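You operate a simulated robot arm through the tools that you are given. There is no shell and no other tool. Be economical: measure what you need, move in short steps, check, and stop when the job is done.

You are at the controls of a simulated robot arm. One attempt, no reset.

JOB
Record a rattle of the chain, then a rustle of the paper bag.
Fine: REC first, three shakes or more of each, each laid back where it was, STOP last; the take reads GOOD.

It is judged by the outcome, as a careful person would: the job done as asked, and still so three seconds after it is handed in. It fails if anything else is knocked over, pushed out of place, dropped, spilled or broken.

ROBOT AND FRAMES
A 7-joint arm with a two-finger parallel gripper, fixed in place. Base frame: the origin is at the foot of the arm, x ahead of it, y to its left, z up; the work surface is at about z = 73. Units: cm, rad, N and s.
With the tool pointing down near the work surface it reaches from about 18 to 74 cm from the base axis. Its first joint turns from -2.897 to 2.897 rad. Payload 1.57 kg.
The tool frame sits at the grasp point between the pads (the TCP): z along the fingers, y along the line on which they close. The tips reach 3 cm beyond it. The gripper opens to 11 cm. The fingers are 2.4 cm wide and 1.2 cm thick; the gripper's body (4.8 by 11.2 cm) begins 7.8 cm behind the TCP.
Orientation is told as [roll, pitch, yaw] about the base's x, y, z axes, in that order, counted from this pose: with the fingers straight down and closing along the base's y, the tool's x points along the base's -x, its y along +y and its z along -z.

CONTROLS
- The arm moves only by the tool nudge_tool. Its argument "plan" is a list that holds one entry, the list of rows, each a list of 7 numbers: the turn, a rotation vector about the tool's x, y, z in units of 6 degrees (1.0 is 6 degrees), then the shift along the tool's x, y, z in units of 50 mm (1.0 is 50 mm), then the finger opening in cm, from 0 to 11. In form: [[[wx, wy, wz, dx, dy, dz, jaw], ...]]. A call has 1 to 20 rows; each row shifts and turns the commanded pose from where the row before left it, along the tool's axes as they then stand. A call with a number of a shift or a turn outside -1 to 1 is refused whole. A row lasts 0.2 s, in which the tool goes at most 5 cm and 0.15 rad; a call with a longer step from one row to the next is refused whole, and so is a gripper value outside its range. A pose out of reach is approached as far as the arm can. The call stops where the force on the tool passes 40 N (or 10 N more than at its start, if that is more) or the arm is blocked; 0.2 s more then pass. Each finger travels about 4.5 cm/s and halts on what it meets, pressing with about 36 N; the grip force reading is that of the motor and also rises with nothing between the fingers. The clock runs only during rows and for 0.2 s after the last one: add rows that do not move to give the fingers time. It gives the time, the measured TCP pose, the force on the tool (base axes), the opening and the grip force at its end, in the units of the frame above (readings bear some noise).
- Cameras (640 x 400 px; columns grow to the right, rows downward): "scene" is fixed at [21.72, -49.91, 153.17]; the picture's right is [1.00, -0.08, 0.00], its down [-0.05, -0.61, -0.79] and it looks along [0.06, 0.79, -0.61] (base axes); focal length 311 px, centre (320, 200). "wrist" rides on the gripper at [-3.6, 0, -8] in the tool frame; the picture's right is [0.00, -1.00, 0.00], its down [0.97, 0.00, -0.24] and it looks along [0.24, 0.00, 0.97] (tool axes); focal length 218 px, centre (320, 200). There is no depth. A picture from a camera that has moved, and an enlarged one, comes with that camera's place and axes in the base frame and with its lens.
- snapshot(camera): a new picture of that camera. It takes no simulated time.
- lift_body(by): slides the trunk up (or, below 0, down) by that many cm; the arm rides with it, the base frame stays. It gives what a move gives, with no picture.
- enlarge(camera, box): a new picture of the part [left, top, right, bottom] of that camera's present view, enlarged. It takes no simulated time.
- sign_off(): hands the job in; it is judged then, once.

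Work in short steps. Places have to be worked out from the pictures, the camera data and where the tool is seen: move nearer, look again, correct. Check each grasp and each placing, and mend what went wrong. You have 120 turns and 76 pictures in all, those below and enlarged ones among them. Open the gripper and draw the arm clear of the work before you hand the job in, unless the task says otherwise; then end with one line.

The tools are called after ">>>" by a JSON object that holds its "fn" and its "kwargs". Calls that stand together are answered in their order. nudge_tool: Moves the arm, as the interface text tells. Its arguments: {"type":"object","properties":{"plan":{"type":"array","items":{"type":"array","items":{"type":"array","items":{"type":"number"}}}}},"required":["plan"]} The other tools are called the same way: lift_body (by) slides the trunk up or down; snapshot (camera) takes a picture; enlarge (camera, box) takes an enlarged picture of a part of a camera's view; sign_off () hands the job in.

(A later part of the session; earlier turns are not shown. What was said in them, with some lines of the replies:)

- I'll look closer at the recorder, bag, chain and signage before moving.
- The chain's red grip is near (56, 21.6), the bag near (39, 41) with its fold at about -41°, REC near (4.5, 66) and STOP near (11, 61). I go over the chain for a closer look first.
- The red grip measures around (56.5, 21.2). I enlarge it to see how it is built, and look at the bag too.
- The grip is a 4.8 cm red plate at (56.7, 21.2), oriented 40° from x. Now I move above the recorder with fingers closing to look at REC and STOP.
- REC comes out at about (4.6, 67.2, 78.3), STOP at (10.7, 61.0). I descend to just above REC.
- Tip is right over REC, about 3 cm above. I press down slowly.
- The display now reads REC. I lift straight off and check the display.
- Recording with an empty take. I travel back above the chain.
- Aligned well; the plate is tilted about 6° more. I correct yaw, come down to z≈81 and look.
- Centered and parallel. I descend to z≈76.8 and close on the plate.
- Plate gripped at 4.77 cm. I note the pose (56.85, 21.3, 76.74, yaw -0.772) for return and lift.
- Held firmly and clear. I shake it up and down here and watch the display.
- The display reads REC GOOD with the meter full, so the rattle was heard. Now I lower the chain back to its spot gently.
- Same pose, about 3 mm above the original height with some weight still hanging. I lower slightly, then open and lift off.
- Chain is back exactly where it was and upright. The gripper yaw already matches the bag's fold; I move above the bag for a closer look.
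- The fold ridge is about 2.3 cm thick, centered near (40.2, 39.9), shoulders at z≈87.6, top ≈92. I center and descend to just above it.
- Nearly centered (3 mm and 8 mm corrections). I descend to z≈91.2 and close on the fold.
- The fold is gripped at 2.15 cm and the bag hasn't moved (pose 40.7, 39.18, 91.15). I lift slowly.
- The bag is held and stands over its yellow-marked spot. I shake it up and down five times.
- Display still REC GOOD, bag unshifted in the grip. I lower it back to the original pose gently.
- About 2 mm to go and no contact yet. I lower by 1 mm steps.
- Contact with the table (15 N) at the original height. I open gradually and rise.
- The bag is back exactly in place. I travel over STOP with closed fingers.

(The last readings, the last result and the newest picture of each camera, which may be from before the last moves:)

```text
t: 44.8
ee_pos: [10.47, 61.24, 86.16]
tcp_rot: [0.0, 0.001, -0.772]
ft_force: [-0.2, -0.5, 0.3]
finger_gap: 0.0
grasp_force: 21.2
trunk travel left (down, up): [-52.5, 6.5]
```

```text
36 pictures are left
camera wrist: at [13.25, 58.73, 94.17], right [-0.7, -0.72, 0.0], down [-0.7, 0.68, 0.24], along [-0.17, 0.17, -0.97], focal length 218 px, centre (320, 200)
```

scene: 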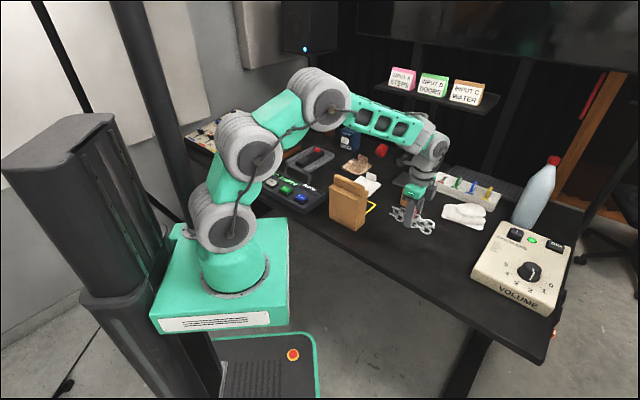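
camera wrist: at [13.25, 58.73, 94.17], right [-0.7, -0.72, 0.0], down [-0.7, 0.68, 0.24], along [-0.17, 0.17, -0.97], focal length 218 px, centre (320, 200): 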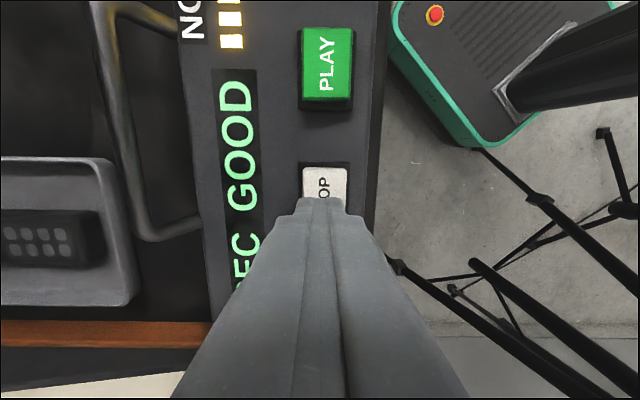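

STOP's centre is under the tip. I press slowly.

>>> {"fn": "nudge_tool", "kwargs": {"plan": [[[0, 0, 0, 0, 0, 0.4, 0], [0, 0, 0, 0, 0, 0.3, 0], [0, 0, 0, 0, 0, 0.12, 0], [0, 0, 0, 0, 0, 0.06, 0], [0, 0, 0, 0, 0, 0.06, 0]]]}}

>>> {"fn": "snapshot", "kwargs": {"camera": "wrist"}}

```text
t: 46.0
ee_pos: [10.65, 61.17, 81.43]
tcp_rot: [-0.001, 0.0, -0.773]
ft_force: [1.3, 1.0, 2.6]
finger_gap: 0.03
grasp_force: 21.1
trunk travel left (down, up): [-52.5, 6.5]
```

```text
35 pictures are left
camera wrist: at [13.28, 58.68, 89.44], right [-0.7, -0.72, 0.0], down [-0.7, 0.68, 0.24], along [-0.17, 0.17, -0.97], focal length 218 px, centre (320, 200)
```

wrist: 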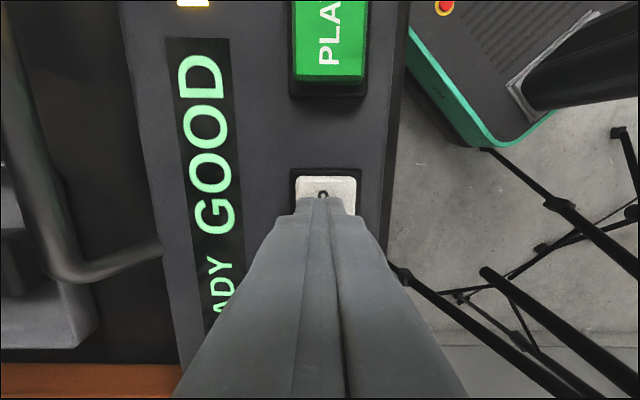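

The display shows READY GOOD. I lift straight up, open the gripper and check the whole scene.

>>> {"fn": "nudge_tool", "kwargs": {"plan": [[[0, 0, 0, 0, 0, -0.2, 0], [0, 0, 0, 0, 0, -0.8, 0], [0, 0, 0, 0, 0, -0.9, 0], [0, 0, 0, 0, 0, -0.9, 0], [0, 0, 0, 0, 0, -0.9, 5], [0, 0, 0, 0, 0, -0.9, 9], [0, 0, 0, 0, 0, 0, 11], [0, 0, 0, 0, 0, 0, 11], [0, 0, 0, 0, 0, 0, 11], [0, 0, 0, 0, 0, 0, 11]]]}}

>>> {"fn": "snapshot", "kwargs": {"camera": "scene"}}

>>> {"fn": "enlarge", "kwargs": {"camera": "scene", "box": [240, 120, 440, 280]}}

```text
t: 48.2
ee_pos: [10.65, 60.99, 104.23]
tcp_rot: [0.0, -0.002, -0.77]
ft_force: [-0.3, -0.2, -0.1]
finger_gap: 11.0
grasp_force: 0.0
trunk travel left (down, up): [-52.5, 6.5]
```

```text
34 pictures are left
```

scene: 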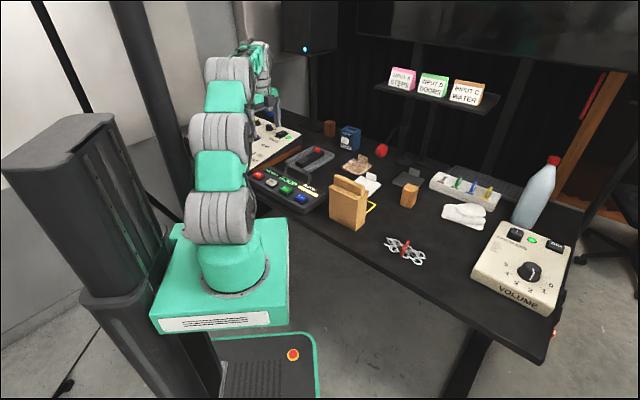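

```text
2.50 times, centred on (340, 200) of scene
camera zoom: at [21.72, -49.91, 153.17], right [1.0, -0.08, 0.0], down [-0.05, -0.61, -0.79], along [0.06, 0.79, -0.61], focal length 777 px, centre (270, 200)
```

zoom: 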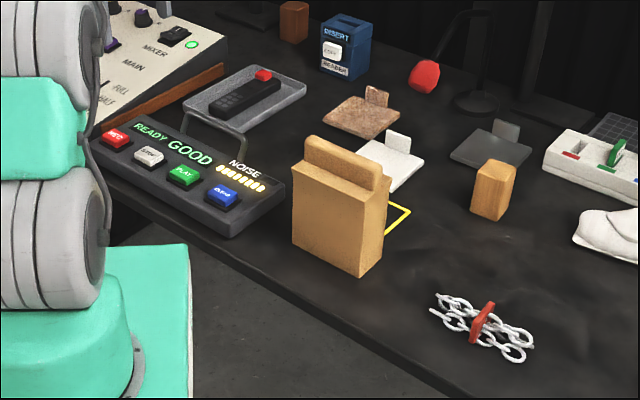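

The display reads READY GOOD, the chain and bag are in their places, nothing else has moved, and the gripper is open and well clear. I hand it in.

>>> {"fn": "sign_off", "kwargs": {}}

```text
The job is handed in.
```

The chain rattle and then the bag rustle were recorded, five shakes each, with REC first and STOP last. Both are back in place and the recorder reads READY GOOD, though it already read GOOD after the chain, so it gave no separate sign that it heard the bag.
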